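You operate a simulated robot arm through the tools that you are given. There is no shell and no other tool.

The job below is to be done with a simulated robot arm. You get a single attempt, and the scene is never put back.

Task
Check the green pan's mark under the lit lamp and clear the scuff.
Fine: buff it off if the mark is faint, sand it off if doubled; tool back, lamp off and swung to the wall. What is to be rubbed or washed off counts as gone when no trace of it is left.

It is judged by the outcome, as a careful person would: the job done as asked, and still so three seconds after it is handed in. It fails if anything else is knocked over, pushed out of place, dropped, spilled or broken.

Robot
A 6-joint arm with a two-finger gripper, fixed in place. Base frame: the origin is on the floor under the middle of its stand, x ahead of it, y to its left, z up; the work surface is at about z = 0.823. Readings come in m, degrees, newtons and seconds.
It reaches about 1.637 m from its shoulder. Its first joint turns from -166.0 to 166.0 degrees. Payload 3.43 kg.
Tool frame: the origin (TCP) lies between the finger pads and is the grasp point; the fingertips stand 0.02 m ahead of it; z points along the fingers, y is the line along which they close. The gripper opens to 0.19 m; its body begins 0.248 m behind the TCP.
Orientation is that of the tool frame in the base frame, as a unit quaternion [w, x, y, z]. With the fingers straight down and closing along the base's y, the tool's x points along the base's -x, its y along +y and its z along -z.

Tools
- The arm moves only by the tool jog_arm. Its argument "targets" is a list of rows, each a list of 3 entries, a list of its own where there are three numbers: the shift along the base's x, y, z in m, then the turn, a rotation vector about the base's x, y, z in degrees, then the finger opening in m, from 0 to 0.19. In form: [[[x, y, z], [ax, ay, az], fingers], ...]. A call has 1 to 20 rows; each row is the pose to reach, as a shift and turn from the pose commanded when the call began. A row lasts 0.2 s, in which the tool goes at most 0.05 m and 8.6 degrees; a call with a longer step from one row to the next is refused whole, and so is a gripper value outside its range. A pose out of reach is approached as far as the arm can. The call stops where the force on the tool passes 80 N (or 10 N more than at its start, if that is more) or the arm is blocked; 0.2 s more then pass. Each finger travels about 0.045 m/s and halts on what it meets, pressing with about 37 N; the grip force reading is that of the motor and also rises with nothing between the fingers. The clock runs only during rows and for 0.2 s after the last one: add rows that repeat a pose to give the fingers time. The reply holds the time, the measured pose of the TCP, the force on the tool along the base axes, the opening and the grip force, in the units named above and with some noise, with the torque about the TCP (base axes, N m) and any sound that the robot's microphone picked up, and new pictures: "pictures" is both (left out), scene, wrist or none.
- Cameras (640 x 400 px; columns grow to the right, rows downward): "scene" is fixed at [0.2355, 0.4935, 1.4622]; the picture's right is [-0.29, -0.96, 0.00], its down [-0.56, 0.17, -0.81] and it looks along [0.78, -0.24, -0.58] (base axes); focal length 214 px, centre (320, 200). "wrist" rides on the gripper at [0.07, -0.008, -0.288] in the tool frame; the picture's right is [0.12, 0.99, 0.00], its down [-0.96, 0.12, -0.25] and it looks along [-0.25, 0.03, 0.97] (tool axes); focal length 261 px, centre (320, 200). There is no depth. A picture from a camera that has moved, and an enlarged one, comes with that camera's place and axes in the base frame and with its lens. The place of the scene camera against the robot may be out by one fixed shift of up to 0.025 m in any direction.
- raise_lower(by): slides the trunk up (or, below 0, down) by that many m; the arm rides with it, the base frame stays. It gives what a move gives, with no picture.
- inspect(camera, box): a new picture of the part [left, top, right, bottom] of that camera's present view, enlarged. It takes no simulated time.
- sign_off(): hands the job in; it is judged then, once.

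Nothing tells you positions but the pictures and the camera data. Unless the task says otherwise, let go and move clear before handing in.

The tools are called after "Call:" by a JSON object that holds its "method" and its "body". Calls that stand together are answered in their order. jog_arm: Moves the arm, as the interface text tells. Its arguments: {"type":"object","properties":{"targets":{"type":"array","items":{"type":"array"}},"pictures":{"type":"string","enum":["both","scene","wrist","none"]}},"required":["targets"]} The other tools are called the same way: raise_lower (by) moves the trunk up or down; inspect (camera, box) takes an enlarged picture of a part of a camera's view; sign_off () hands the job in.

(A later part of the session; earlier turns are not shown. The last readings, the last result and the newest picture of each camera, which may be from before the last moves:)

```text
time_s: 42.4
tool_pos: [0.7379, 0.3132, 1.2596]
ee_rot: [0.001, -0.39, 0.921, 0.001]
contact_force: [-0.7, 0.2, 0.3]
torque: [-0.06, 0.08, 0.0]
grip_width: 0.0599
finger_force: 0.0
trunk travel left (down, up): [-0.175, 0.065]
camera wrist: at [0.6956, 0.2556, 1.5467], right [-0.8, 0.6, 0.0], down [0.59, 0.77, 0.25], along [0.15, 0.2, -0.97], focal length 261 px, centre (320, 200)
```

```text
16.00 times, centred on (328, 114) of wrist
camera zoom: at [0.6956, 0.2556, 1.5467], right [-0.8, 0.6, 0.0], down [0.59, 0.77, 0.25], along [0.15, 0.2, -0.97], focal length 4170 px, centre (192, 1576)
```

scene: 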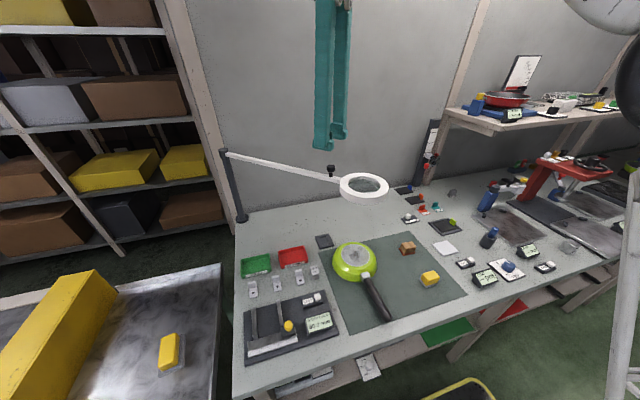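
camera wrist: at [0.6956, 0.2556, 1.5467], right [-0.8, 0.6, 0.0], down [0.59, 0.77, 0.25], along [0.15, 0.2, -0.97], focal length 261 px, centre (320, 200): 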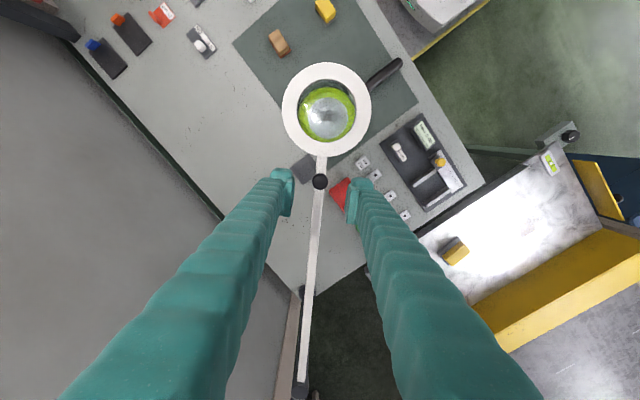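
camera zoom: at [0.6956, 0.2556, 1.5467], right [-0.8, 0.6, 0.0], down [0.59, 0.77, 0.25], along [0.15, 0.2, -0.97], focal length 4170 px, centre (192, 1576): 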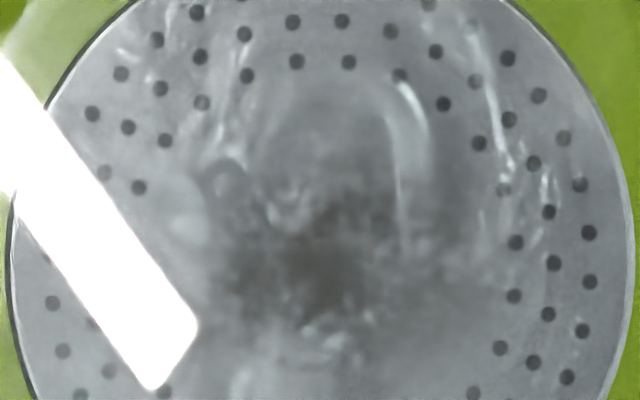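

Under the lit lamp the letter outlines read as single and faint. I'll now tilt, lower onto the knob and swing the lamp back.

Call:
{"method": "jog_arm", "body": {"targets": [[[0, 0, 0], [5.2, -5.4, 0], 0.06], [[0, 0, 0], [10.4, -10.8, 0], 0.06], [[0, 0, 0], [15.6, -16.2, 0], 0.06], [[0, 0, 0], [20.8, -21.6, 0], 0.06], [[0, -0.001, -0.03], [20.8, -21.6, 0], 0.06], [[0, -0.001, -0.06], [20.8, -21.6, 0], 0.06], [[0, -0.001, -0.087], [20.8, -21.6, 0], 0.06], [[0, -0.001, -0.087], [20.8, -21.6, 0], 0.05], [[0, -0.001, -0.087], [20.8, -21.6, 0], 0.04], [[0, -0.001, -0.087], [20.8, -21.6, 0], 0.034], [[0, -0.001, -0.087], [20.8, -21.6, 0], 0.034]], "pictures": "wrist"}}

Call:
{"method": "inspect", "body": {"camera": "wrist", "box": [270, 150, 370, 230]}}

```text
time_s: 44.8
tool_pos: [0.738, 0.3106, 1.1719]
ee_rot: [0.243, -0.378, 0.889, 0.093]
contact_force: [1.7, 0.0, 0.7]
torque: [0.01, 0.0, 0.03]
grip_width: 0.0339
finger_force: 0.1
trunk travel left (down, up): [-0.175, 0.065]
camera wrist: at [0.5987, 0.1605, 1.3866], right [-0.78, 0.62, -0.08], down [0.4, 0.6, 0.69], along [0.48, 0.51, -0.72], focal length 261 px, centre (320, 200)
```

wrist: 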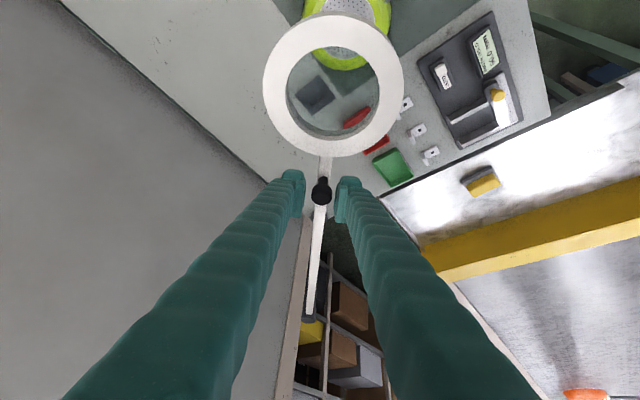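

```text
5.00 times, centred on (320, 190) of wrist
camera zoom: at [0.5987, 0.1605, 1.3866], right [-0.78, 0.62, -0.08], down [0.4, 0.6, 0.69], along [0.48, 0.51, -0.72], focal length 1303 px, centre (320, 250)
```

zoom: 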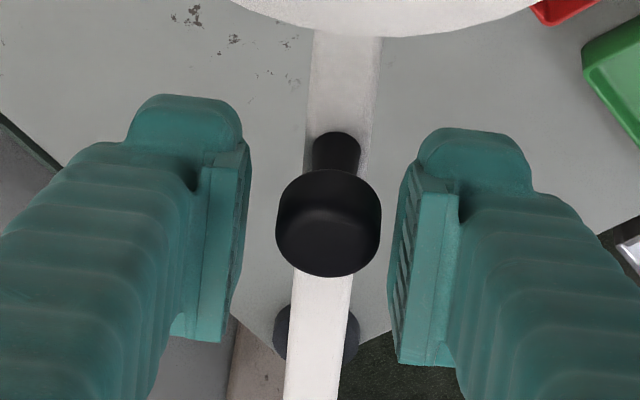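

The knob is centred between the fingers. I'll swing the lamp back toward the wall along the same arc, most of the way first.

Call:
{"method": "jog_arm", "body": {"targets": [[[0.005, -0.0048, 0], [0, 0, 0], 0.034], [[0.0107, -0.0096, 0], [0, 0, 0], 0.034], [[0.019, -0.0165, 0], [0, 0, 0], 0.034], [[0.0273, -0.0232, 0], [0, 0, 0], 0.034], [[0.0447, -0.036, 0], [0, 0, 0], 0.034], [[0.0626, -0.0479, 0], [0, 0, 0], 0.034], [[0.0812, -0.0588, 0], [0, 0, 0], 0.034], [[0.1003, -0.0687, 0], [0, 0, 0], 0.034], [[0.1199, -0.0775, 0], [0, 0, 0], 0.034], [[0.1399, -0.0854, 0], [0, 0, 0], 0.034], [[0.15, -0.0889, 0], [0, 0, 0], 0.034], [[0.1603, -0.0922, 0], [0, 0, 0], 0.034], [[0.1707, -0.0952, 0], [0, 0, 0], 0.034], [[0.1811, -0.0979, 0], [0, 0, 0], 0.034]], "pictures": "wrist"}}

Call:
{"method": "inspect", "body": {"camera": "wrist", "box": [270, 150, 370, 230]}}

```text
time_s: 47.8
tool_pos: [0.9203, 0.2116, 1.173]
ee_rot: [0.242, -0.377, 0.889, 0.094]
contact_force: [-0.3, -0.5, 0.4]
torque: [-0.03, -0.05, -0.02]
grip_width: 0.0339
finger_force: 0.1
trunk travel left (down, up): [-0.175, 0.065]
camera wrist: at [0.7799, 0.0624, 1.3859], right [-0.78, 0.62, -0.08], down [0.4, 0.6, 0.69], along [0.47, 0.51, -0.72], focal length 261 px, centre (320, 200)
```

wrist: 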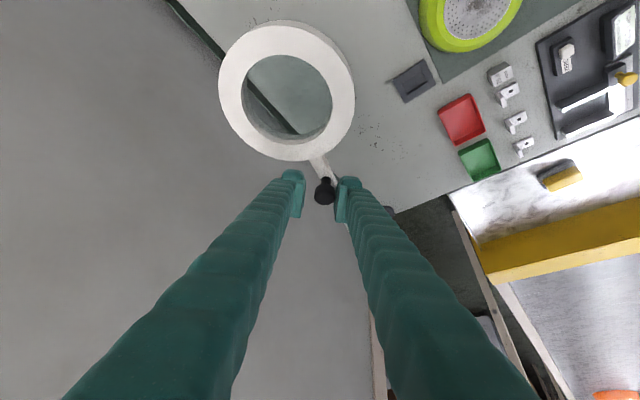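

```text
5.00 times, centred on (320, 190) of wrist
camera zoom: at [0.7799, 0.0624, 1.3859], right [-0.78, 0.62, -0.08], down [0.4, 0.6, 0.69], along [0.47, 0.51, -0.72], focal length 1303 px, centre (320, 250)
```

zoom: 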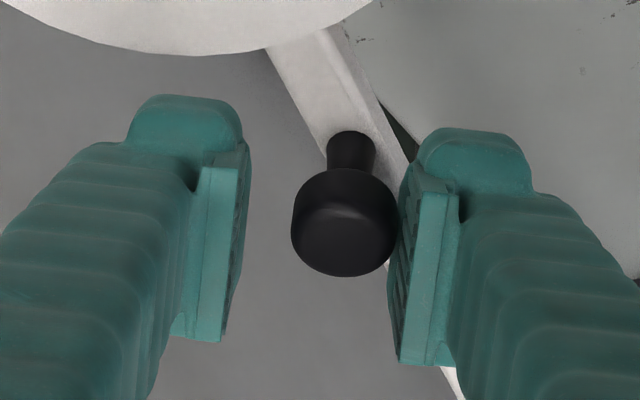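

Tracking well. Now the last 10° to the lamp's original place along the wall.

Call:
{"method": "jog_arm", "body": {"targets": [[[0.0105, -0.0024, 0], [0, 0, 0], 0.034], [[0.021, -0.0046, 0], [0, 0, 0], 0.034], [[0.0316, -0.0064, 0], [0, 0, 0], 0.034], [[0.0422, -0.0081, 0], [0, 0, 0], 0.034], [[0.0529, -0.0094, 0], [0, 0, 0], 0.034], [[0.0582, -0.01, 0], [0, 0, 0], 0.034], [[0.0636, -0.0105, 0], [0, 0, 0], 0.034], [[0.0665, -0.0108, 0], [0, 0, 0], 0.034], [[0.0695, -0.011, 0], [0, 0, 0], 0.034], [[0.0695, -0.011, 0], [0, 0, 0], 0.034]]}}

Call:
{"method": "inspect", "body": {"camera": "wrist", "box": [270, 150, 370, 230]}}

Call:
{"method": "inspect", "body": {"camera": "scene", "box": [210, 110, 400, 230]}}

```text
time_s: 50.0
tool_pos: [0.9887, 0.2012, 1.173]
ee_rot: [0.243, -0.377, 0.889, 0.093]
contact_force: [-0.8, 0.2, -1.1]
torque: [-0.01, -0.02, 0.02]
grip_width: 0.0346
finger_force: 0.7
trunk travel left (down, up): [-0.175, 0.065]
camera wrist: at [0.849, 0.0518, 1.3861], right [-0.78, 0.62, -0.08], down [0.4, 0.6, 0.69], along [0.47, 0.51, -0.72], focal length 261 px, centre (320, 200)
```

scene: 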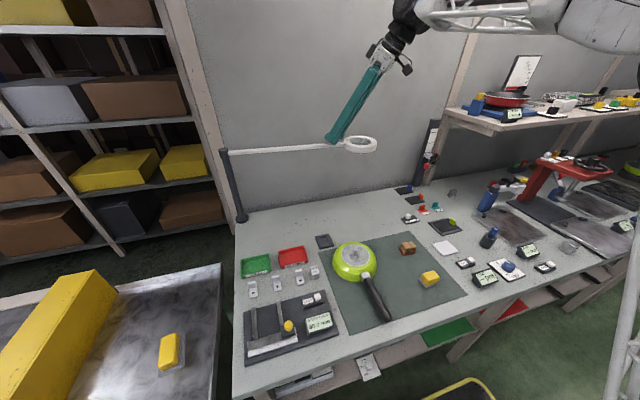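
wrist: 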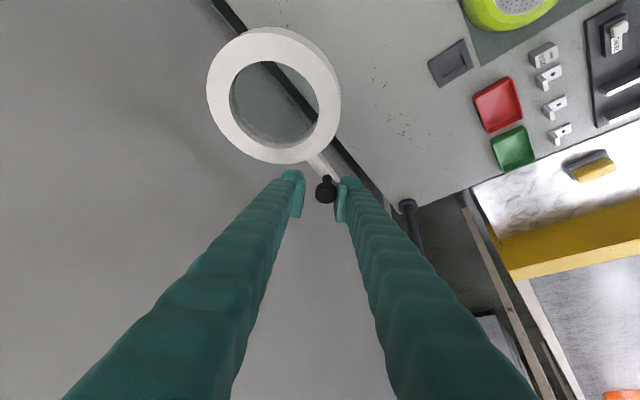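

```text
5.00 times, centred on (320, 190) of wrist
camera zoom: at [0.849, 0.0518, 1.3861], right [-0.78, 0.62, -0.08], down [0.4, 0.6, 0.69], along [0.47, 0.51, -0.72], focal length 1303 px, centre (320, 250)
```

zoom: 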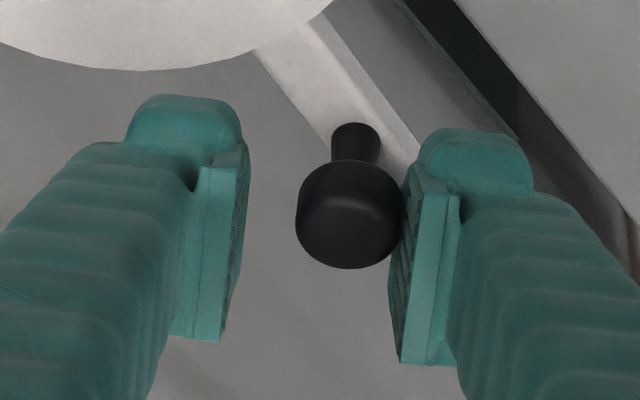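

```text
3.33 times, centred on (305, 170) of scene
camera zoom: at [0.2355, 0.4935, 1.4622], right [-0.29, -0.96, 0.0], down [-0.56, 0.17, -0.81], along [0.78, -0.24, -0.58], focal length 715 px, centre (370, 300)
```

zoom: 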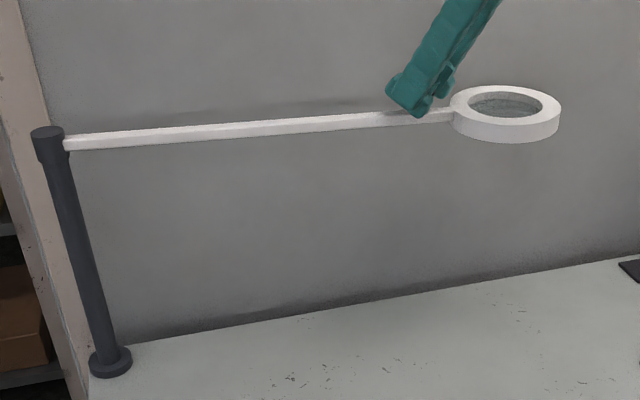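

The lamp is within about 3 mm of its original place. I'll give it a small final nudge, watching the force, then release and rise.

Call:
{"method": "jog_arm", "body": {"targets": [[[0.003, -0.0002, 0], [0, 0, 0], 0.034], [[0.005, -0.0004, 0], [0, 0, 0], 0.034], [[0.005, -0.0004, 0], [0, 0, 0], 0.034]], "pictures": "none"}}

Call:
{"method": "inspect", "body": {"camera": "scene", "box": [210, 110, 400, 230]}}

```text
time_s: 50.8
tool_pos: [0.9933, 0.201, 1.1726]
ee_rot: [0.243, -0.377, 0.889, 0.094]
contact_force: [-2.5, 1.2, -3.3]
torque: [-0.01, -0.08, -0.04]
grip_width: 0.0356
finger_force: 1.7
trunk travel left (down, up): [-0.175, 0.065]
```

```text
3.33 times, centred on (305, 170) of scene
camera zoom: at [0.2355, 0.4935, 1.4622], right [-0.29, -0.96, 0.0], down [-0.56, 0.17, -0.81], along [0.78, -0.24, -0.58], focal length 715 px, centre (370, 300)
```

zoom: 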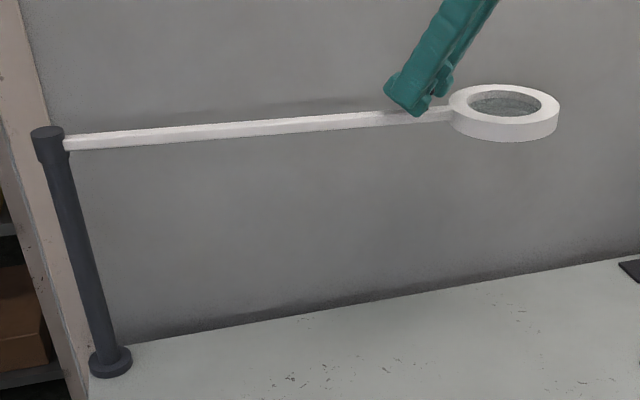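

The lamp is now exactly where it started. I'll release the knob, rise and retreat toward the pan.

Call:
{"method": "jog_arm", "body": {"targets": [[[-0.006, 0.0005, 0], [0, 0, 0], 0.036], [[-0.006, 0.0005, 0], [0, 0, 0], 0.05], [[-0.006, 0.0005, 0], [0, 0, 0], 0.06], [[-0.006, 0, 0.03], [0, 0, 0], 0.06], [[-0.006, 0, 0.06], [0, 0, 0], 0.06], [[-0.04, 0.01, 0.08], [0, 0, 0], 0.06], [[-0.08, 0.02, 0.08], [0, 0, 0], 0.06], [[-0.12, 0.03, 0.08], [0, 0, 0], 0.06], [[-0.16, 0.035, 0.08], [-5.2, 5.4, 0], 0.08], [[-0.2, 0.04, 0.07], [-10.4, 10.8, 0], 0.1], [[-0.24, 0.045, 0.06], [-15.6, 16.2, 0], 0.12], [[-0.26, 0.045, 0.05], [-20.8, 21.6, 0], 0.14], [[-0.26, 0.045, 0.05], [-20.8, 21.6, 0], 0.16]], "pictures": "scene"}}

Call:
{"method": "inspect", "body": {"camera": "scene", "box": [210, 110, 400, 230]}}

```text
time_s: 53.6
tool_pos: [0.7329, 0.2457, 1.2227]
ee_rot: [0.0, -0.391, 0.92, 0.001]
contact_force: [0.0, 0.7, 0.0]
torque: [-0.07, 0.04, 0.02]
grip_width: 0.1602
finger_force: 0.4
trunk travel left (down, up): [-0.175, 0.065]
```

scene: 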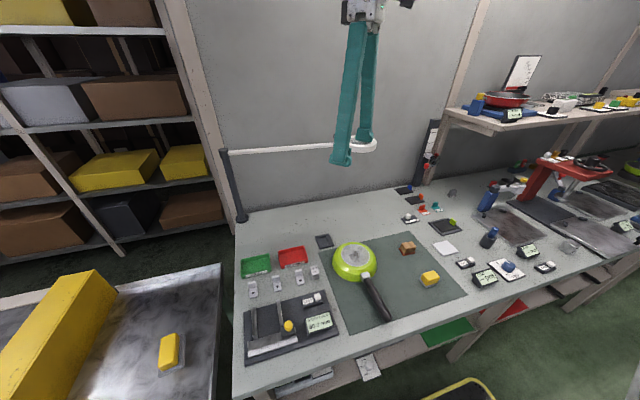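

```text
3.33 times, centred on (305, 170) of scene
camera zoom: at [0.2355, 0.4935, 1.4622], right [-0.29, -0.96, 0.0], down [-0.56, 0.17, -0.81], along [0.78, -0.24, -0.58], focal length 715 px, centre (370, 300)
```

zoom: 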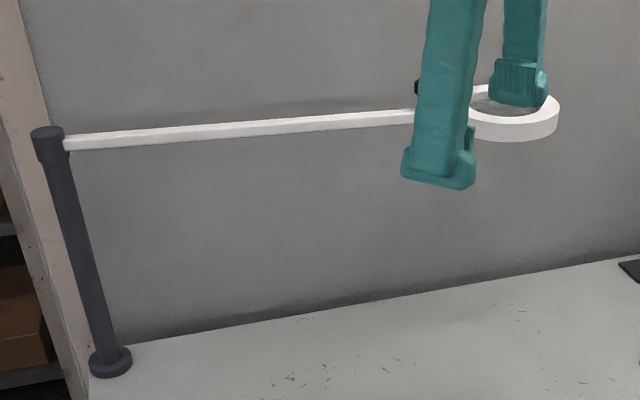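

The lamp is parked. Now I'll look straight down at the disc from close up, unlit and without the lens, as a cross-check of the mark.

Call:
{"method": "jog_arm", "body": {"targets": [[[0, 0, -0.02], [0, 0, -8], 0.17], [[0, 0, -0.05], [0, 0, -16], 0.18], [[-0.002, 0, -0.08], [0, 0, -24], 0.19], [[-0.004, 0, -0.12], [0, 0, -32], 0.19], [[-0.006, 0.001, -0.16], [0, 0, -40], 0.19], [[-0.007, 0.001, -0.2], [0, 0, -46], 0.19], [[-0.007, 0.001, -0.24], [0, 0, -46], 0.19], [[-0.007, 0.001, -0.27], [0, 0, -46], 0.19], [[-0.007, 0.001, -0.285], [0, 0, -46], 0.19], [[-0.007, 0.001, -0.285], [0, 0, -46], 0.19]], "pictures": "wrist"}}

Call:
{"method": "inspect", "body": {"camera": "wrist", "box": [295, 110, 345, 155]}}

Call:
{"method": "inspect", "body": {"camera": "wrist", "box": [300, 125, 320, 140]}}

Call:
{"method": "inspect", "body": {"camera": "wrist", "box": [325, 130, 345, 150]}}

```text
time_s: 55.8
tool_pos: [0.7273, 0.2483, 0.9375]
ee_rot: [0.0, 0.0, 1.0, 0.0]
contact_force: [0.9, -1.0, -0.8]
torque: [0.01, 0.01, 0.01]
grip_width: 0.1899
finger_force: 0.2
trunk travel left (down, up): [-0.175, 0.065]
camera wrist: at [0.6557, 0.239, 1.2245], right [-0.12, 0.99, 0.0], down [0.96, 0.11, 0.25], along [0.25, 0.03, -0.97], focal length 261 px, centre (320, 200)
```

wrist: 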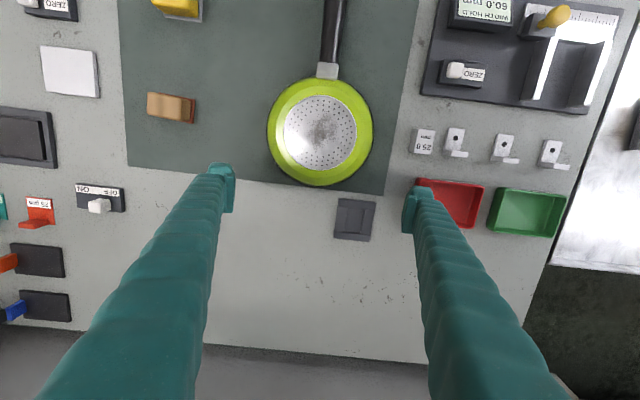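

```text
8.89 times, centred on (320, 132) of wrist
camera zoom: at [0.6557, 0.239, 1.2245], right [-0.12, 0.99, 0.0], down [0.96, 0.11, 0.25], along [0.25, 0.03, -0.97], focal length 2317 px, centre (320, 800)
```

zoom: 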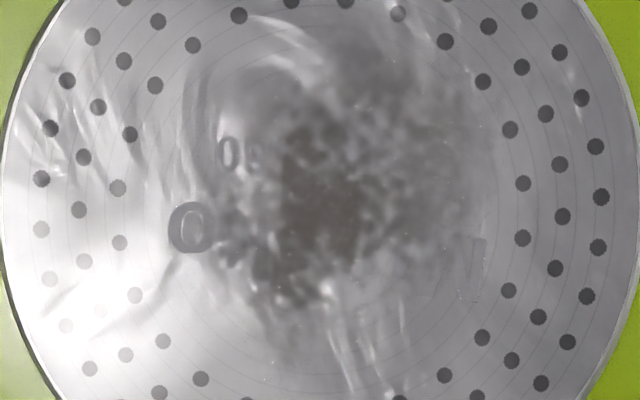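

```text
16.00 times, centred on (310, 132) of wrist
camera zoom: at [0.6557, 0.239, 1.2245], right [-0.12, 0.99, 0.0], down [0.96, 0.11, 0.25], along [0.25, 0.03, -0.97], focal length 4170 px, centre (480, 1280)
```

zoom: 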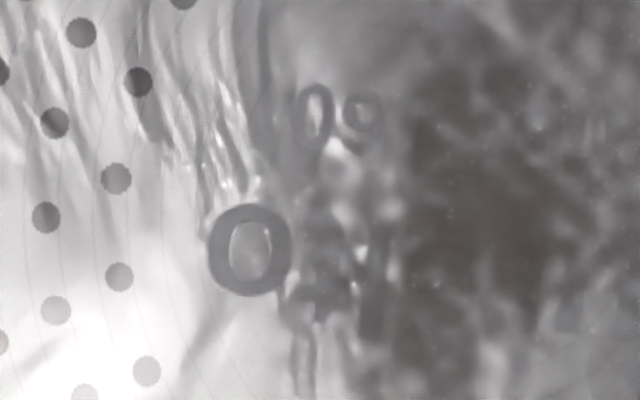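

```text
16.00 times, centred on (335, 140) of wrist
camera zoom: at [0.6557, 0.239, 1.2245], right [-0.12, 0.99, 0.0], down [0.96, 0.11, 0.25], along [0.25, 0.03, -0.97], focal length 4170 px, centre (80, 1160)
```

zoom: 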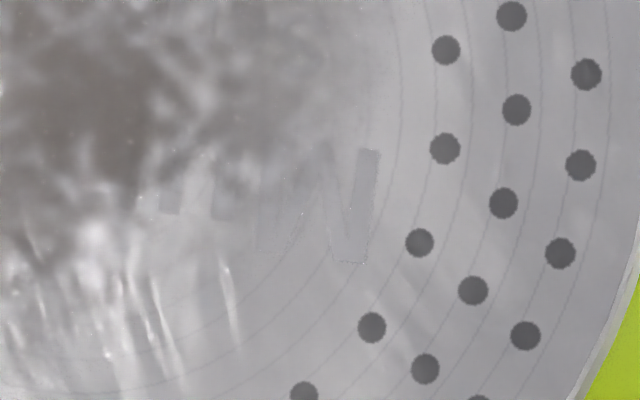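

The stamped "O" is one clean ring here too, so the mark is single and faint, not doubled, which means buffing. Now I need to identify the buffing tool, so I'll look closely at the two blocks.

Call:
{"method": "inspect", "body": {"camera": "wrist", "box": [140, 85, 205, 130]}}

Call:
{"method": "inspect", "body": {"camera": "scene", "box": [395, 238, 420, 258]}}

Call:
{"method": "inspect", "body": {"camera": "scene", "box": [415, 265, 445, 290]}}

```text
8.89 times, centred on (172, 108) of wrist
camera zoom: at [0.6557, 0.239, 1.2245], right [-0.12, 0.99, 0.0], down [0.96, 0.11, 0.25], along [0.25, 0.03, -0.97], focal length 2317 px, centre (1631, 1022)
```

zoom: 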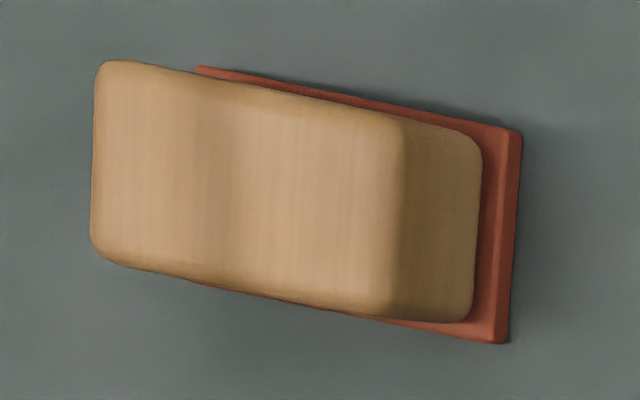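

```text
16.00 times, centred on (408, 248) of scene
camera zoom: at [0.2355, 0.4935, 1.4622], right [-0.29, -0.96, 0.0], down [-0.56, 0.17, -0.81], along [0.78, -0.24, -0.58], focal length 3432 px, centre (-1080, -568)
```

zoom: 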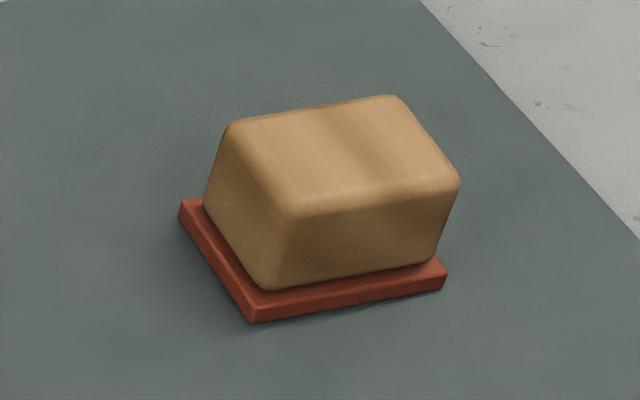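

```text
16.00 times, centred on (430, 278) of scene
camera zoom: at [0.2355, 0.4935, 1.4622], right [-0.29, -0.96, 0.0], down [-0.56, 0.17, -0.81], along [0.78, -0.24, -0.58], focal length 3432 px, centre (-1440, -1040)
```

zoom: 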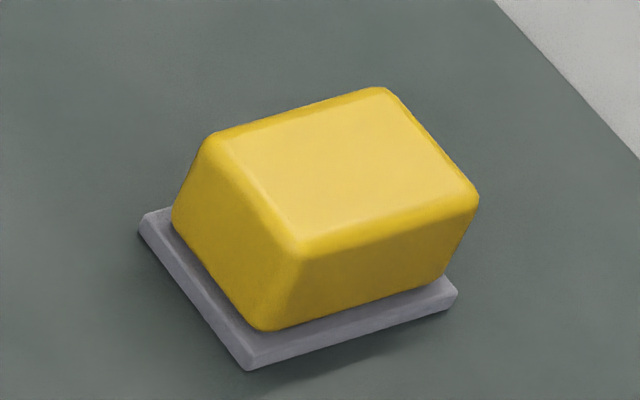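

Wood on a rust-red abrasive plate reads as the sanding block, and the yellow sponge on a grey pad as the buffer. I'll move above the yellow buffer at about (0.516, 0.045) to measure it.

Call:
{"method": "jog_arm", "body": {"targets": [[[0, 0, 0.04], [0, 0, 0], 0.18], [[-0.01, -0.01, 0.08], [0, 0, 0], 0.17], [[-0.04, -0.035, 0.1], [0, 0, 0], 0.16], [[-0.07, -0.06, 0.1], [0, 0, 0], 0.15], [[-0.1, -0.085, 0.1], [0, 0, 0], 0.14], [[-0.13, -0.11, 0.1], [0, 0, 0], 0.13], [[-0.16, -0.135, 0.1], [0, 0, 0], 0.12], [[-0.19, -0.165, 0.09], [0, 0, 0], 0.11], [[-0.21, -0.19, 0.08], [0, 0, 0], 0.1], [[-0.22, -0.203, 0.07], [0, 0, 0], 0.1], [[-0.22, -0.203, 0.07], [0, 0, 0], 0.1]], "pictures": "wrist"}}

Call:
{"method": "inspect", "body": {"camera": "wrist", "box": [280, 150, 360, 210]}}

```text
time_s: 58.2
tool_pos: [0.5066, 0.0439, 1.0088]
ee_rot: [0.001, 0.0, 1.0, 0.001]
contact_force: [-0.5, 0.2, -1.0]
torque: [0.02, 0.03, 0.02]
grip_width: 0.0999
finger_force: 0.1
trunk travel left (down, up): [-0.175, 0.065]
camera wrist: at [0.4354, 0.036, 1.2948], right [-0.12, 0.99, 0.0], down [0.96, 0.11, 0.25], along [0.25, 0.03, -0.97], focal length 261 px, centre (320, 200)
```

wrist: 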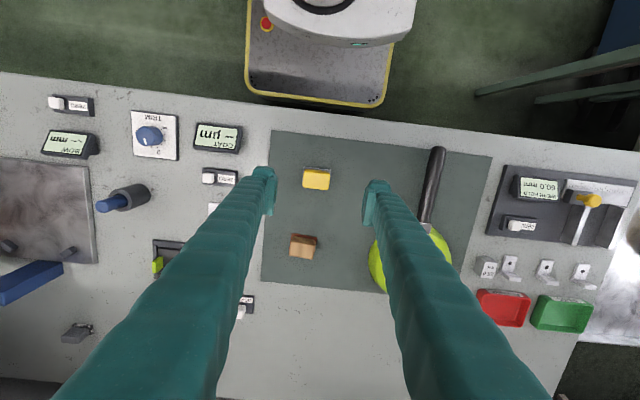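

```text
6.67 times, centred on (320, 180) of wrist
camera zoom: at [0.4354, 0.036, 1.2948], right [-0.12, 0.99, 0.0], down [0.96, 0.11, 0.25], along [0.25, 0.03, -0.97], focal length 1738 px, centre (320, 333)
```

zoom: 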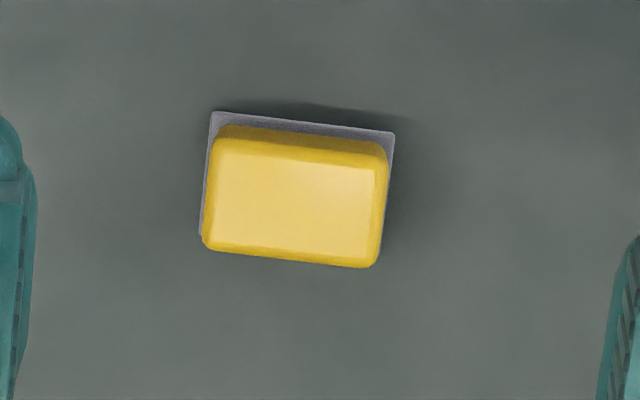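

The yellow block is axis-aligned with its centre at about (0.514, 0.039), roughly 0.043 along y. I'll descend with the fingers straddling it along y.

Call:
{"method": "jog_arm", "body": {"targets": [[[0.004, -0.003, -0.03], [0, 0, 0], 0.085], [[0.0074, -0.005, -0.06], [0, 0, 0], 0.07], [[0.0074, -0.005, -0.09], [0, 0, 0], 0.066], [[0.0074, -0.005, -0.115], [0, 0, 0], 0.066], [[0.0074, -0.005, -0.135], [0, 0, 0], 0.066], [[0.0074, -0.005, -0.15], [0, 0, 0], 0.066], [[0.0074, -0.005, -0.15], [0, 0, 0], 0.066]]}}

Call:
{"method": "inspect", "body": {"camera": "wrist", "box": [260, 140, 380, 230]}}

Call:
{"method": "inspect", "body": {"camera": "scene", "box": [395, 240, 465, 300]}}

```text
time_s: 59.8
tool_pos: [0.5137, 0.0395, 0.8577]
ee_rot: [0.001, 0.0, 1.0, 0.001]
contact_force: [0.1, 0.1, -0.9]
torque: [0.0, -0.02, 0.0]
grip_width: 0.0659
finger_force: 0.0
trunk travel left (down, up): [-0.175, 0.065]
camera wrist: at [0.4432, 0.0311, 1.1446], right [-0.12, 0.99, 0.0], down [0.96, 0.12, 0.25], along [0.25, 0.03, -0.97], focal length 261 px, centre (320, 200)
```

scene: 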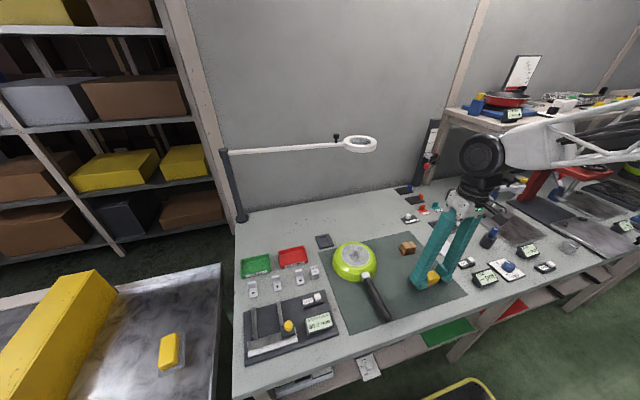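
wrist: 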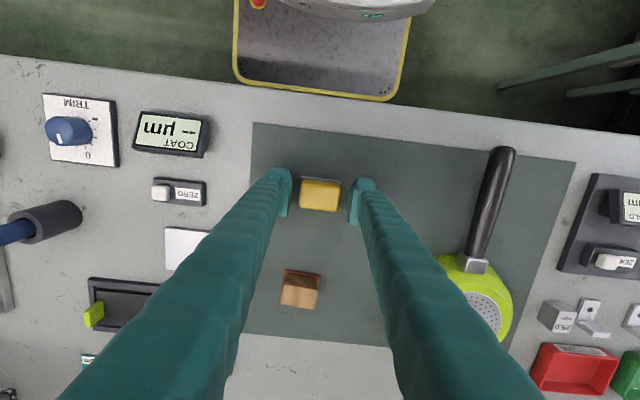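

```text
4.44 times, centred on (320, 185) of wrist
camera zoom: at [0.4432, 0.0311, 1.1446], right [-0.12, 0.99, 0.0], down [0.96, 0.12, 0.25], along [0.25, 0.03, -0.97], focal length 1158 px, centre (320, 267)
```

zoom: 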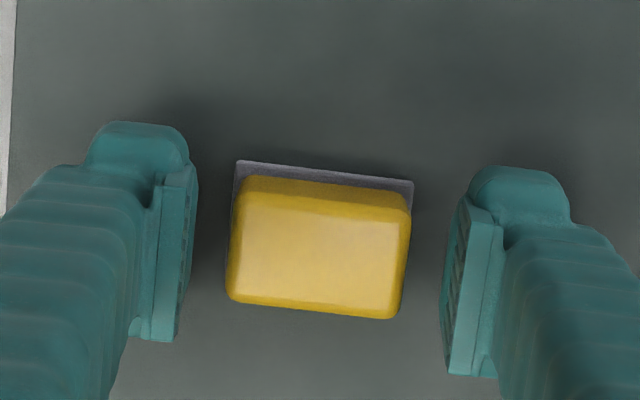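

```text
6.67 times, centred on (430, 270) of scene
camera zoom: at [0.2355, 0.4935, 1.4622], right [-0.29, -0.96, 0.0], down [-0.56, 0.17, -0.81], along [0.78, -0.24, -0.58], focal length 1430 px, centre (-413, -267)
```

zoom: 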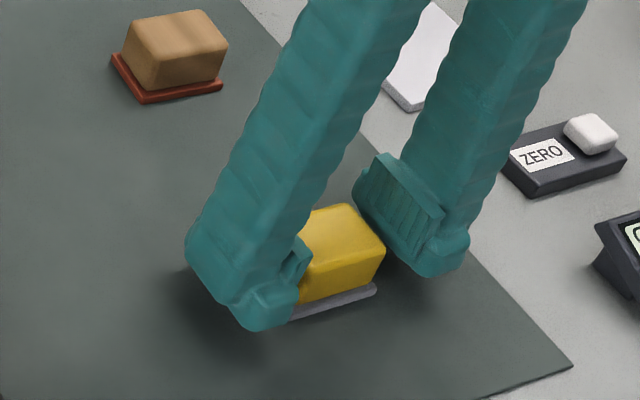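

The block is well centred between the pads. I'll close on it and lift a little.

Call:
{"method": "jog_arm", "body": {"targets": [[[0, 0, 0], [0, 0, 0], 0.05], [[0, 0, 0], [0, 0, 0], 0.036], [[0, 0, 0], [0, 0, 0], 0.03], [[0, 0, 0], [0, 0, 0], 0.03], [[0, 0, 0], [0, 0, 0], 0.03]], "pictures": "none"}}

```text
time_s: 61.0
tool_pos: [0.5136, 0.0396, 0.8578]
ee_rot: [0.0, -0.001, 1.0, 0.001]
contact_force: [0.4, 0.0, -0.4]
torque: [-0.01, 0.01, 0.0]
grip_width: 0.0444
finger_force: 37.1
trunk travel left (down, up): [-0.175, 0.065]
```

It's gripped at 0.044 m. Lifting slowly.

Call:
{"method": "jog_arm", "body": {"targets": [[[0, 0, 0.01], [0, 0, 0], 0.03], [[0, 0, 0.03], [0, 0, 0], 0.03], [[0, 0, 0.06], [0, 0, 0], 0.03], [[0, 0, 0.09], [0, 0, 0], 0.03], [[0, 0, 0.12], [0, 0, 0], 0.03]]}}

Call:
{"method": "inspect", "body": {"camera": "wrist", "box": [260, 140, 380, 230]}}

Call:
{"method": "inspect", "body": {"camera": "scene", "box": [395, 210, 465, 300]}}

```text
time_s: 62.2
tool_pos: [0.513, 0.0401, 0.9782]
ee_rot: [0.001, 0.0, 1.0, 0.001]
contact_force: [0.2, 0.1, -0.1]
torque: [0.0, 0.02, 0.0]
grip_width: 0.0299
finger_force: 0.0
trunk travel left (down, up): [-0.175, 0.065]
camera wrist: at [0.4428, 0.0313, 1.2657], right [-0.12, 0.99, 0.0], down [0.96, 0.12, 0.25], along [0.25, 0.03, -0.97], focal length 261 px, centre (320, 200)
```

scene: 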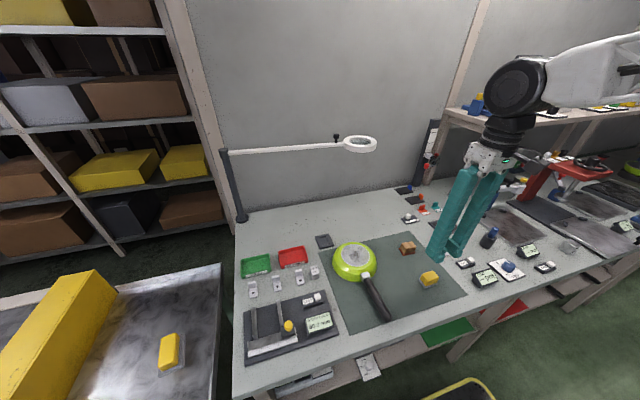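
wrist: 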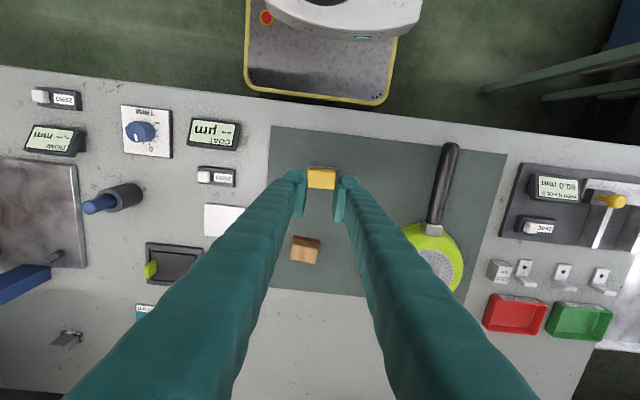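

```text
4.44 times, centred on (320, 185) of wrist
camera zoom: at [0.4428, 0.0313, 1.2657], right [-0.12, 0.99, 0.0], down [0.96, 0.12, 0.25], along [0.25, 0.03, -0.97], focal length 1158 px, centre (320, 267)
```

zoom: 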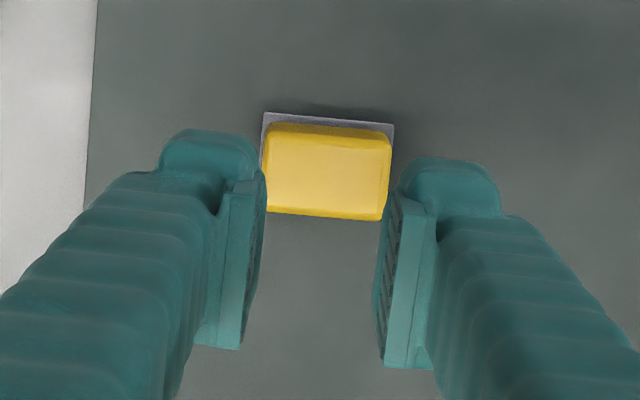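

```text
4.44 times, centred on (430, 255) of scene
camera zoom: at [0.2355, 0.4935, 1.4622], right [-0.29, -0.96, 0.0], down [-0.56, 0.17, -0.81], along [0.78, -0.24, -0.58], focal length 953 px, centre (-169, -44)
```

zoom: 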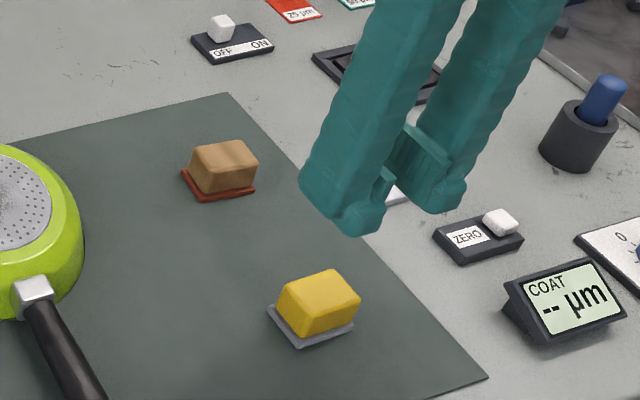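

The fingers slipped off the block's rounded top, and the block stayed put on the mat. I'll zoom in to see its position and side profile before re-gripping lower.

Call:
{"method": "inspect", "body": {"camera": "wrist", "box": [295, 155, 345, 195]}}

Call:
{"method": "inspect", "body": {"camera": "scene", "box": [415, 265, 445, 290]}}

```text
10.00 times, centred on (320, 175) of wrist
camera zoom: at [0.4428, 0.0313, 1.2657], right [-0.12, 0.99, 0.0], down [0.96, 0.12, 0.25], along [0.25, 0.03, -0.97], focal length 2606 px, centre (320, 450)
```

zoom: 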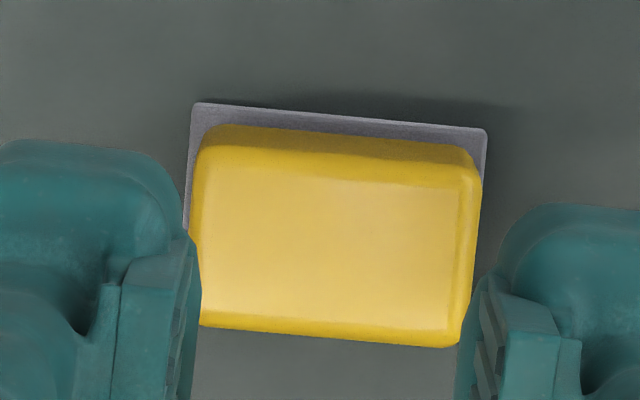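

```text
16.00 times, centred on (430, 278) of scene
camera zoom: at [0.2355, 0.4935, 1.4622], right [-0.29, -0.96, 0.0], down [-0.56, 0.17, -0.81], along [0.78, -0.24, -0.58], focal length 3432 px, centre (-1440, -1040)
```

zoom: 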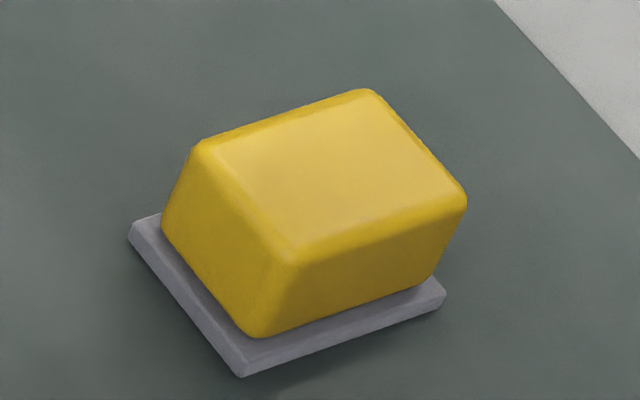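

The plate moved together with the block, by about 2 mm, so it's the tool's sole. I'll re-grip about 7 mm lower for a firm hold on the straight sides.

Call:
{"method": "jog_arm", "body": {"targets": [[[0, 0, 0.02], [0, 0, 0], 0.045], [[0, 0, 0.02], [0, 0, 0], 0.06], [[0.0013, 0.001, 0.02], [0, 0, 0], 0.066], [[0.0013, 0.001, -0.01], [0, 0, 0], 0.066], [[0.0013, 0.001, -0.04], [0, 0, 0], 0.066], [[0.0013, 0.001, -0.07], [0, 0, 0], 0.066], [[0.0013, 0.001, -0.1], [0, 0, 0], 0.066], [[0.0013, 0.001, -0.118], [0, 0, 0], 0.066], [[0.0013, 0.001, -0.127], [0, 0, 0], 0.066], [[0.0013, 0.001, -0.127], [0, 0, 0], 0.066]]}}

Call:
{"method": "inspect", "body": {"camera": "wrist", "box": [260, 140, 380, 230]}}

Call:
{"method": "inspect", "body": {"camera": "scene", "box": [405, 250, 455, 300]}}

```text
time_s: 64.4
tool_pos: [0.5144, 0.0395, 0.8523]
ee_rot: [0.0, 0.0, 1.0, 0.001]
contact_force: [-0.4, 0.1, -0.2]
torque: [-0.02, -0.02, -0.01]
grip_width: 0.0658
finger_force: 0.1
trunk travel left (down, up): [-0.175, 0.065]
camera wrist: at [0.4435, 0.0315, 1.1382], right [-0.12, 0.99, 0.0], down [0.96, 0.12, 0.25], along [0.25, 0.03, -0.97], focal length 261 px, centre (320, 200)
```

scene: 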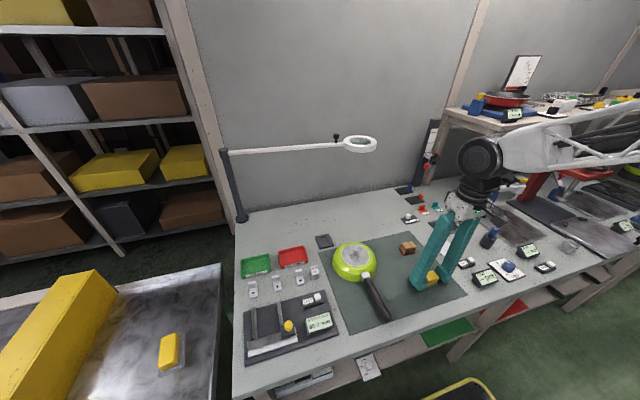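
wrist: 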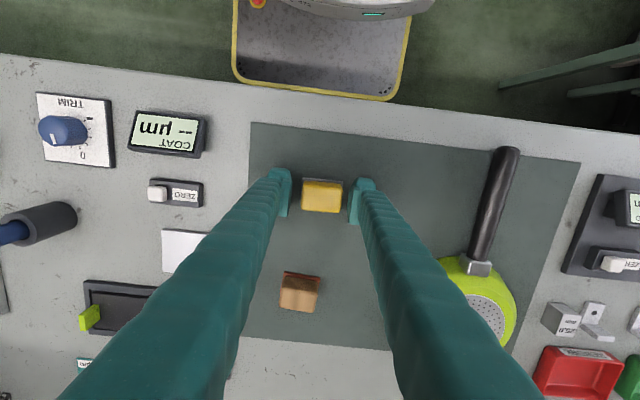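

```text
4.44 times, centred on (320, 185) of wrist
camera zoom: at [0.4435, 0.0315, 1.1382], right [-0.12, 0.99, 0.0], down [0.96, 0.12, 0.25], along [0.25, 0.03, -0.97], focal length 1158 px, centre (320, 267)
```

zoom: 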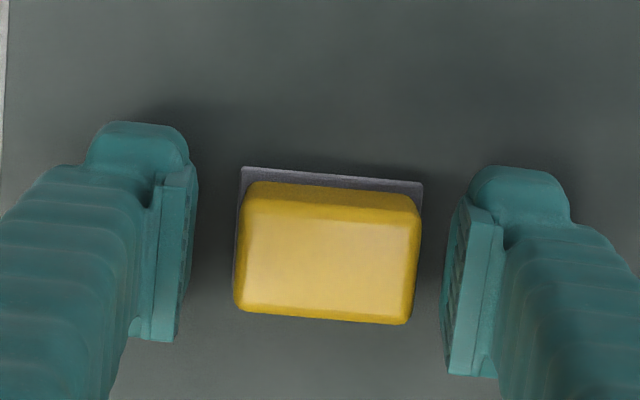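

```text
8.00 times, centred on (430, 275) of scene
camera zoom: at [0.2355, 0.4935, 1.4622], right [-0.29, -0.96, 0.0], down [-0.56, 0.17, -0.81], along [0.78, -0.24, -0.58], focal length 1716 px, centre (-560, -400)
```

zoom: 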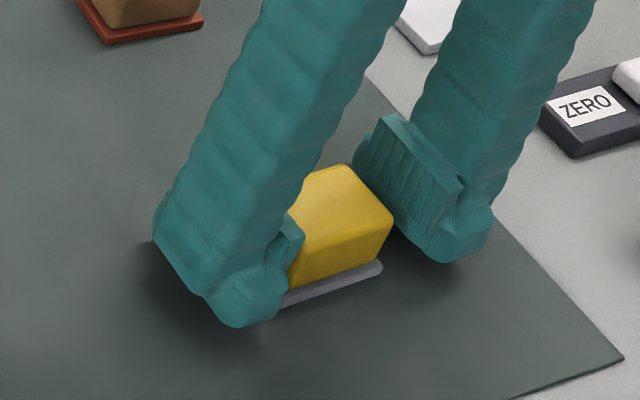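

The pads now reach lower on the block. Closing.

Call:
{"method": "jog_arm", "body": {"targets": [[[0, 0.001, 0], [0, 0, 0], 0.05], [[0, 0.001, 0], [0, 0, 0], 0.036], [[0, 0.001, 0], [0, 0, 0], 0.025], [[0, 0.001, 0], [0, 0, 0], 0.025], [[0, 0.001, 0], [0, 0, 0], 0.025], [[0, 0.001, 0.003], [0, 0, 0], 0.025], [[0, 0.001, 0.006], [0, 0, 0], 0.025]], "pictures": "none"}}

Call:
{"method": "inspect", "body": {"camera": "scene", "box": [405, 250, 455, 300]}}

Call:
{"method": "inspect", "body": {"camera": "wrist", "box": [260, 140, 380, 230]}}

```text
time_s: 66.0
tool_pos: [0.5143, 0.0415, 0.8576]
ee_rot: [0.001, 0.0, 1.0, 0.001]
contact_force: [0.1, 0.6, -0.6]
torque: [0.01, 0.0, -0.01]
grip_width: 0.0446
finger_force: 36.9
trunk travel left (down, up): [-0.175, 0.065]
```

```text
8.00 times, centred on (430, 275) of scene
camera zoom: at [0.2355, 0.4935, 1.4622], right [-0.29, -0.96, 0.0], down [-0.56, 0.17, -0.81], along [0.78, -0.24, -0.58], focal length 1716 px, centre (-560, -400)
```

zoom: 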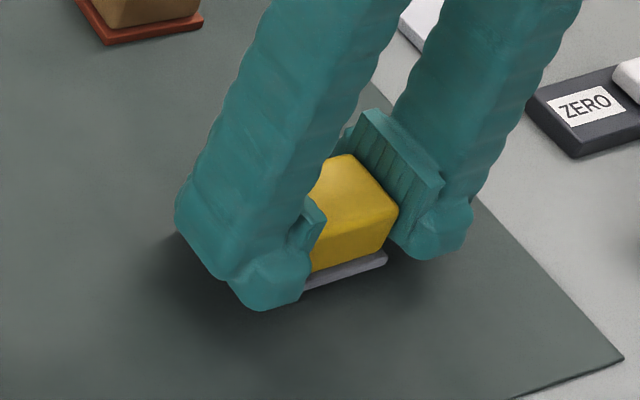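

```text
4.44 times, centred on (320, 185) of wrist
camera zoom: at [0.444, 0.0328, 1.1446], right [-0.12, 0.99, 0.0], down [0.96, 0.12, 0.25], along [0.25, 0.03, -0.97], focal length 1158 px, centre (320, 267)
```

zoom: 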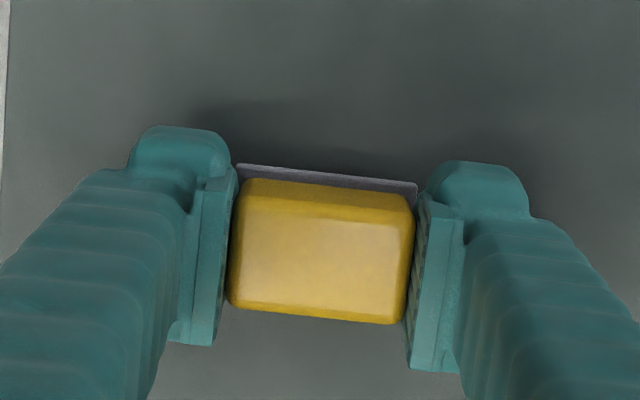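

The grip holds and the tool seems to be rising with it. I'll continue lifting slowly.

Call:
{"method": "jog_arm", "body": {"targets": [[[0, 0, 0.005], [0, 0, 0], 0.025], [[0, 0, 0.012], [0, 0, 0], 0.025], [[0, 0, 0.022], [0, 0, 0], 0.025], [[0, 0, 0.035], [0, 0, 0], 0.025], [[0, 0, 0.05], [0, 0, 0], 0.025], [[0, 0, 0.065], [0, 0, 0], 0.025]]}}

Call:
{"method": "inspect", "body": {"camera": "scene", "box": [395, 230, 455, 290]}}

Call:
{"method": "inspect", "body": {"camera": "wrist", "box": [260, 140, 380, 230]}}

```text
time_s: 67.4
tool_pos: [0.5147, 0.0416, 0.9224]
ee_rot: [0.001, -0.001, 1.0, 0.0]
contact_force: [0.3, 0.4, -0.6]
torque: [-0.02, 0.05, 0.01]
grip_width: 0.0446
finger_force: 37.1
trunk travel left (down, up): [-0.175, 0.065]
camera wrist: at [0.4444, 0.0331, 1.2091], right [-0.12, 0.99, 0.0], down [0.96, 0.12, 0.25], along [0.25, 0.03, -0.97], focal length 261 px, centre (320, 200)
```

scene: 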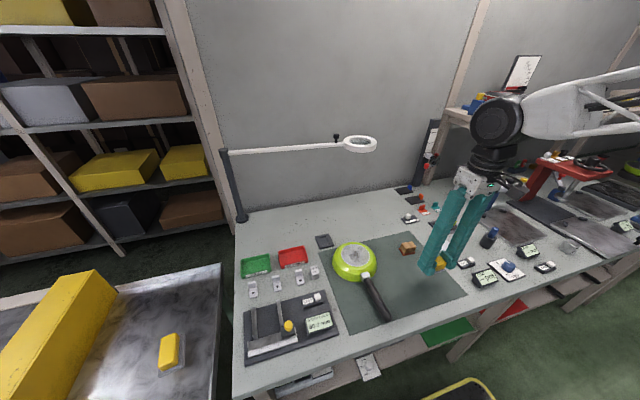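
wrist: 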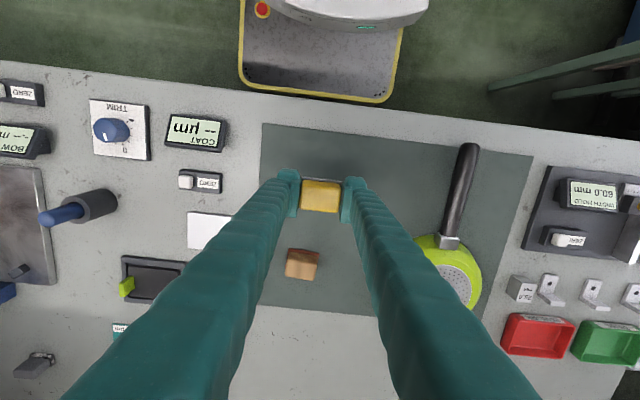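

```text
6.67 times, centred on (425, 260) of scene
camera zoom: at [0.2355, 0.4935, 1.4622], right [-0.29, -0.96, 0.0], down [-0.56, 0.17, -0.81], along [0.78, -0.24, -0.58], focal length 1430 px, centre (-380, -200)
```

zoom: 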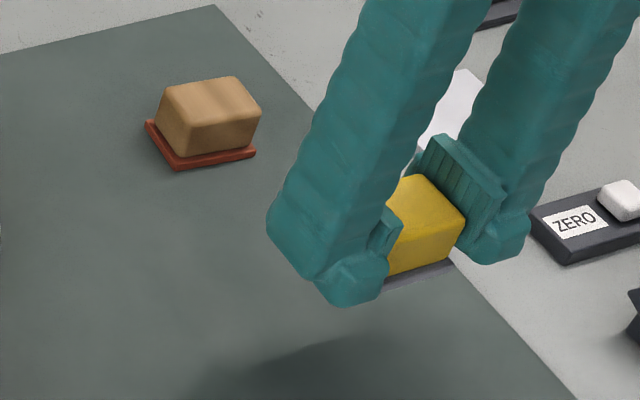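

```text
4.44 times, centred on (320, 185) of wrist
camera zoom: at [0.4444, 0.0331, 1.2091], right [-0.12, 0.99, 0.0], down [0.96, 0.12, 0.25], along [0.25, 0.03, -0.97], focal length 1158 px, centre (320, 267)
```

zoom: 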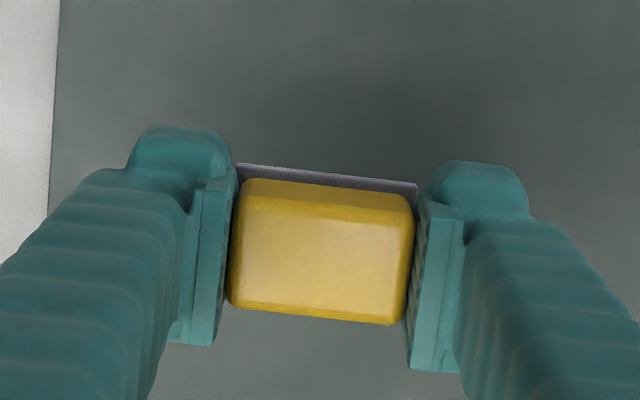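

The tool is lifted with its grey sole attached. I'll carry it over the scuff, centred near (0.654, 0.241), staying well above everything.

Call:
{"method": "jog_arm", "body": {"targets": [[[0, 0, 0.02], [0, 0, 0], 0.025], [[0.02, 0.03, 0.035], [0, 0, 0], 0.025], [[0.045, 0.065, 0.04], [0, 0, 0], 0.025], [[0.07, 0.1, 0.04], [0, 0, 0], 0.025], [[0.095, 0.135, 0.04], [0, 0, 0], 0.025], [[0.12, 0.17, 0.04], [0, 0, 0], 0.025], [[0.1395, 0.1985, 0.03], [0, 0, 0], 0.025], [[0.1395, 0.1985, 0.0], [0, 0, 0], 0.025], [[0.1395, 0.1985, -0.02], [0, 0, 0], 0.025], [[0.1395, 0.1985, -0.02], [0, 0, 0], 0.025]]}}

Call:
{"method": "inspect", "body": {"camera": "scene", "box": [325, 215, 395, 285]}}

Call:
{"method": "inspect", "body": {"camera": "wrist", "box": [260, 140, 380, 230]}}

```text
time_s: 69.6
tool_pos: [0.6547, 0.2401, 0.9017]
ee_rot: [0.001, 0.0, 1.0, 0.0]
contact_force: [-0.1, 0.2, -0.8]
torque: [0.0, -0.05, 0.0]
grip_width: 0.0449
finger_force: 36.8
trunk travel left (down, up): [-0.175, 0.065]
camera wrist: at [0.5833, 0.2319, 1.1889], right [-0.12, 0.99, 0.0], down [0.96, 0.12, 0.25], along [0.25, 0.03, -0.97], focal length 261 px, centre (320, 200)
```

scene: 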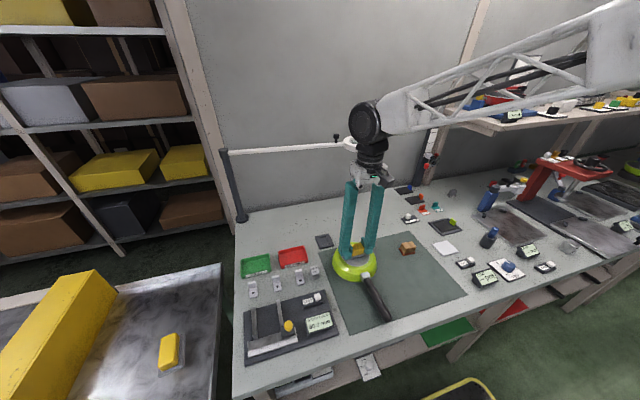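
wrist: 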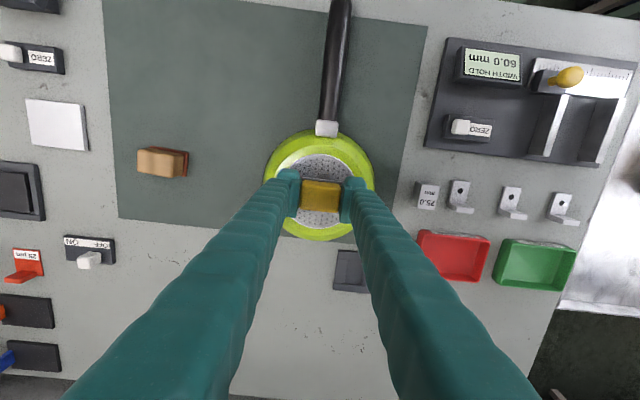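

```text
5.71 times, centred on (360, 250) of scene
camera zoom: at [0.2355, 0.4935, 1.4622], right [-0.29, -0.96, 0.0], down [-0.56, 0.17, -0.81], along [0.78, -0.24, -0.58], focal length 1226 px, centre (91, -86)
```

zoom: 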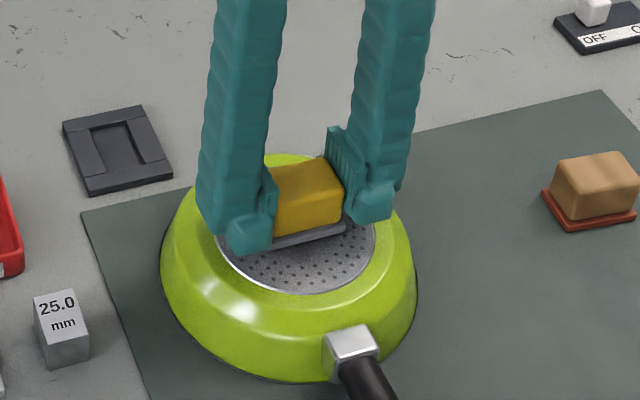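

```text
4.44 times, centred on (320, 185) of wrist
camera zoom: at [0.5833, 0.2319, 1.1889], right [-0.12, 0.99, 0.0], down [0.96, 0.12, 0.25], along [0.25, 0.03, -0.97], focal length 1158 px, centre (320, 267)
```

zoom: 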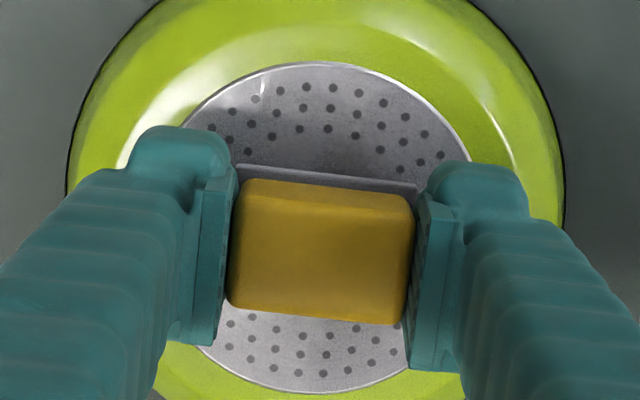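

The tool is right over the scuff. I'll lower in small steps to feel for contact.

Call:
{"method": "jog_arm", "body": {"targets": [[[0, 0, -0.004], [0, 0, 0], 0.025], [[0, 0, -0.007], [0, 0, 0], 0.025], [[0, 0, -0.008], [0, 0, 0], 0.025], [[0, 0, -0.009], [0, 0, 0], 0.025]], "pictures": "none"}}

```text
time_s: 70.6
tool_pos: [0.6542, 0.2407, 0.8924]
ee_rot: [0.001, 0.001, 1.0, 0.001]
contact_force: [-1.1, 0.5, 2.0]
torque: [-0.01, 0.01, -0.03]
grip_width: 0.0447
finger_force: 36.9
trunk travel left (down, up): [-0.175, 0.065]
```

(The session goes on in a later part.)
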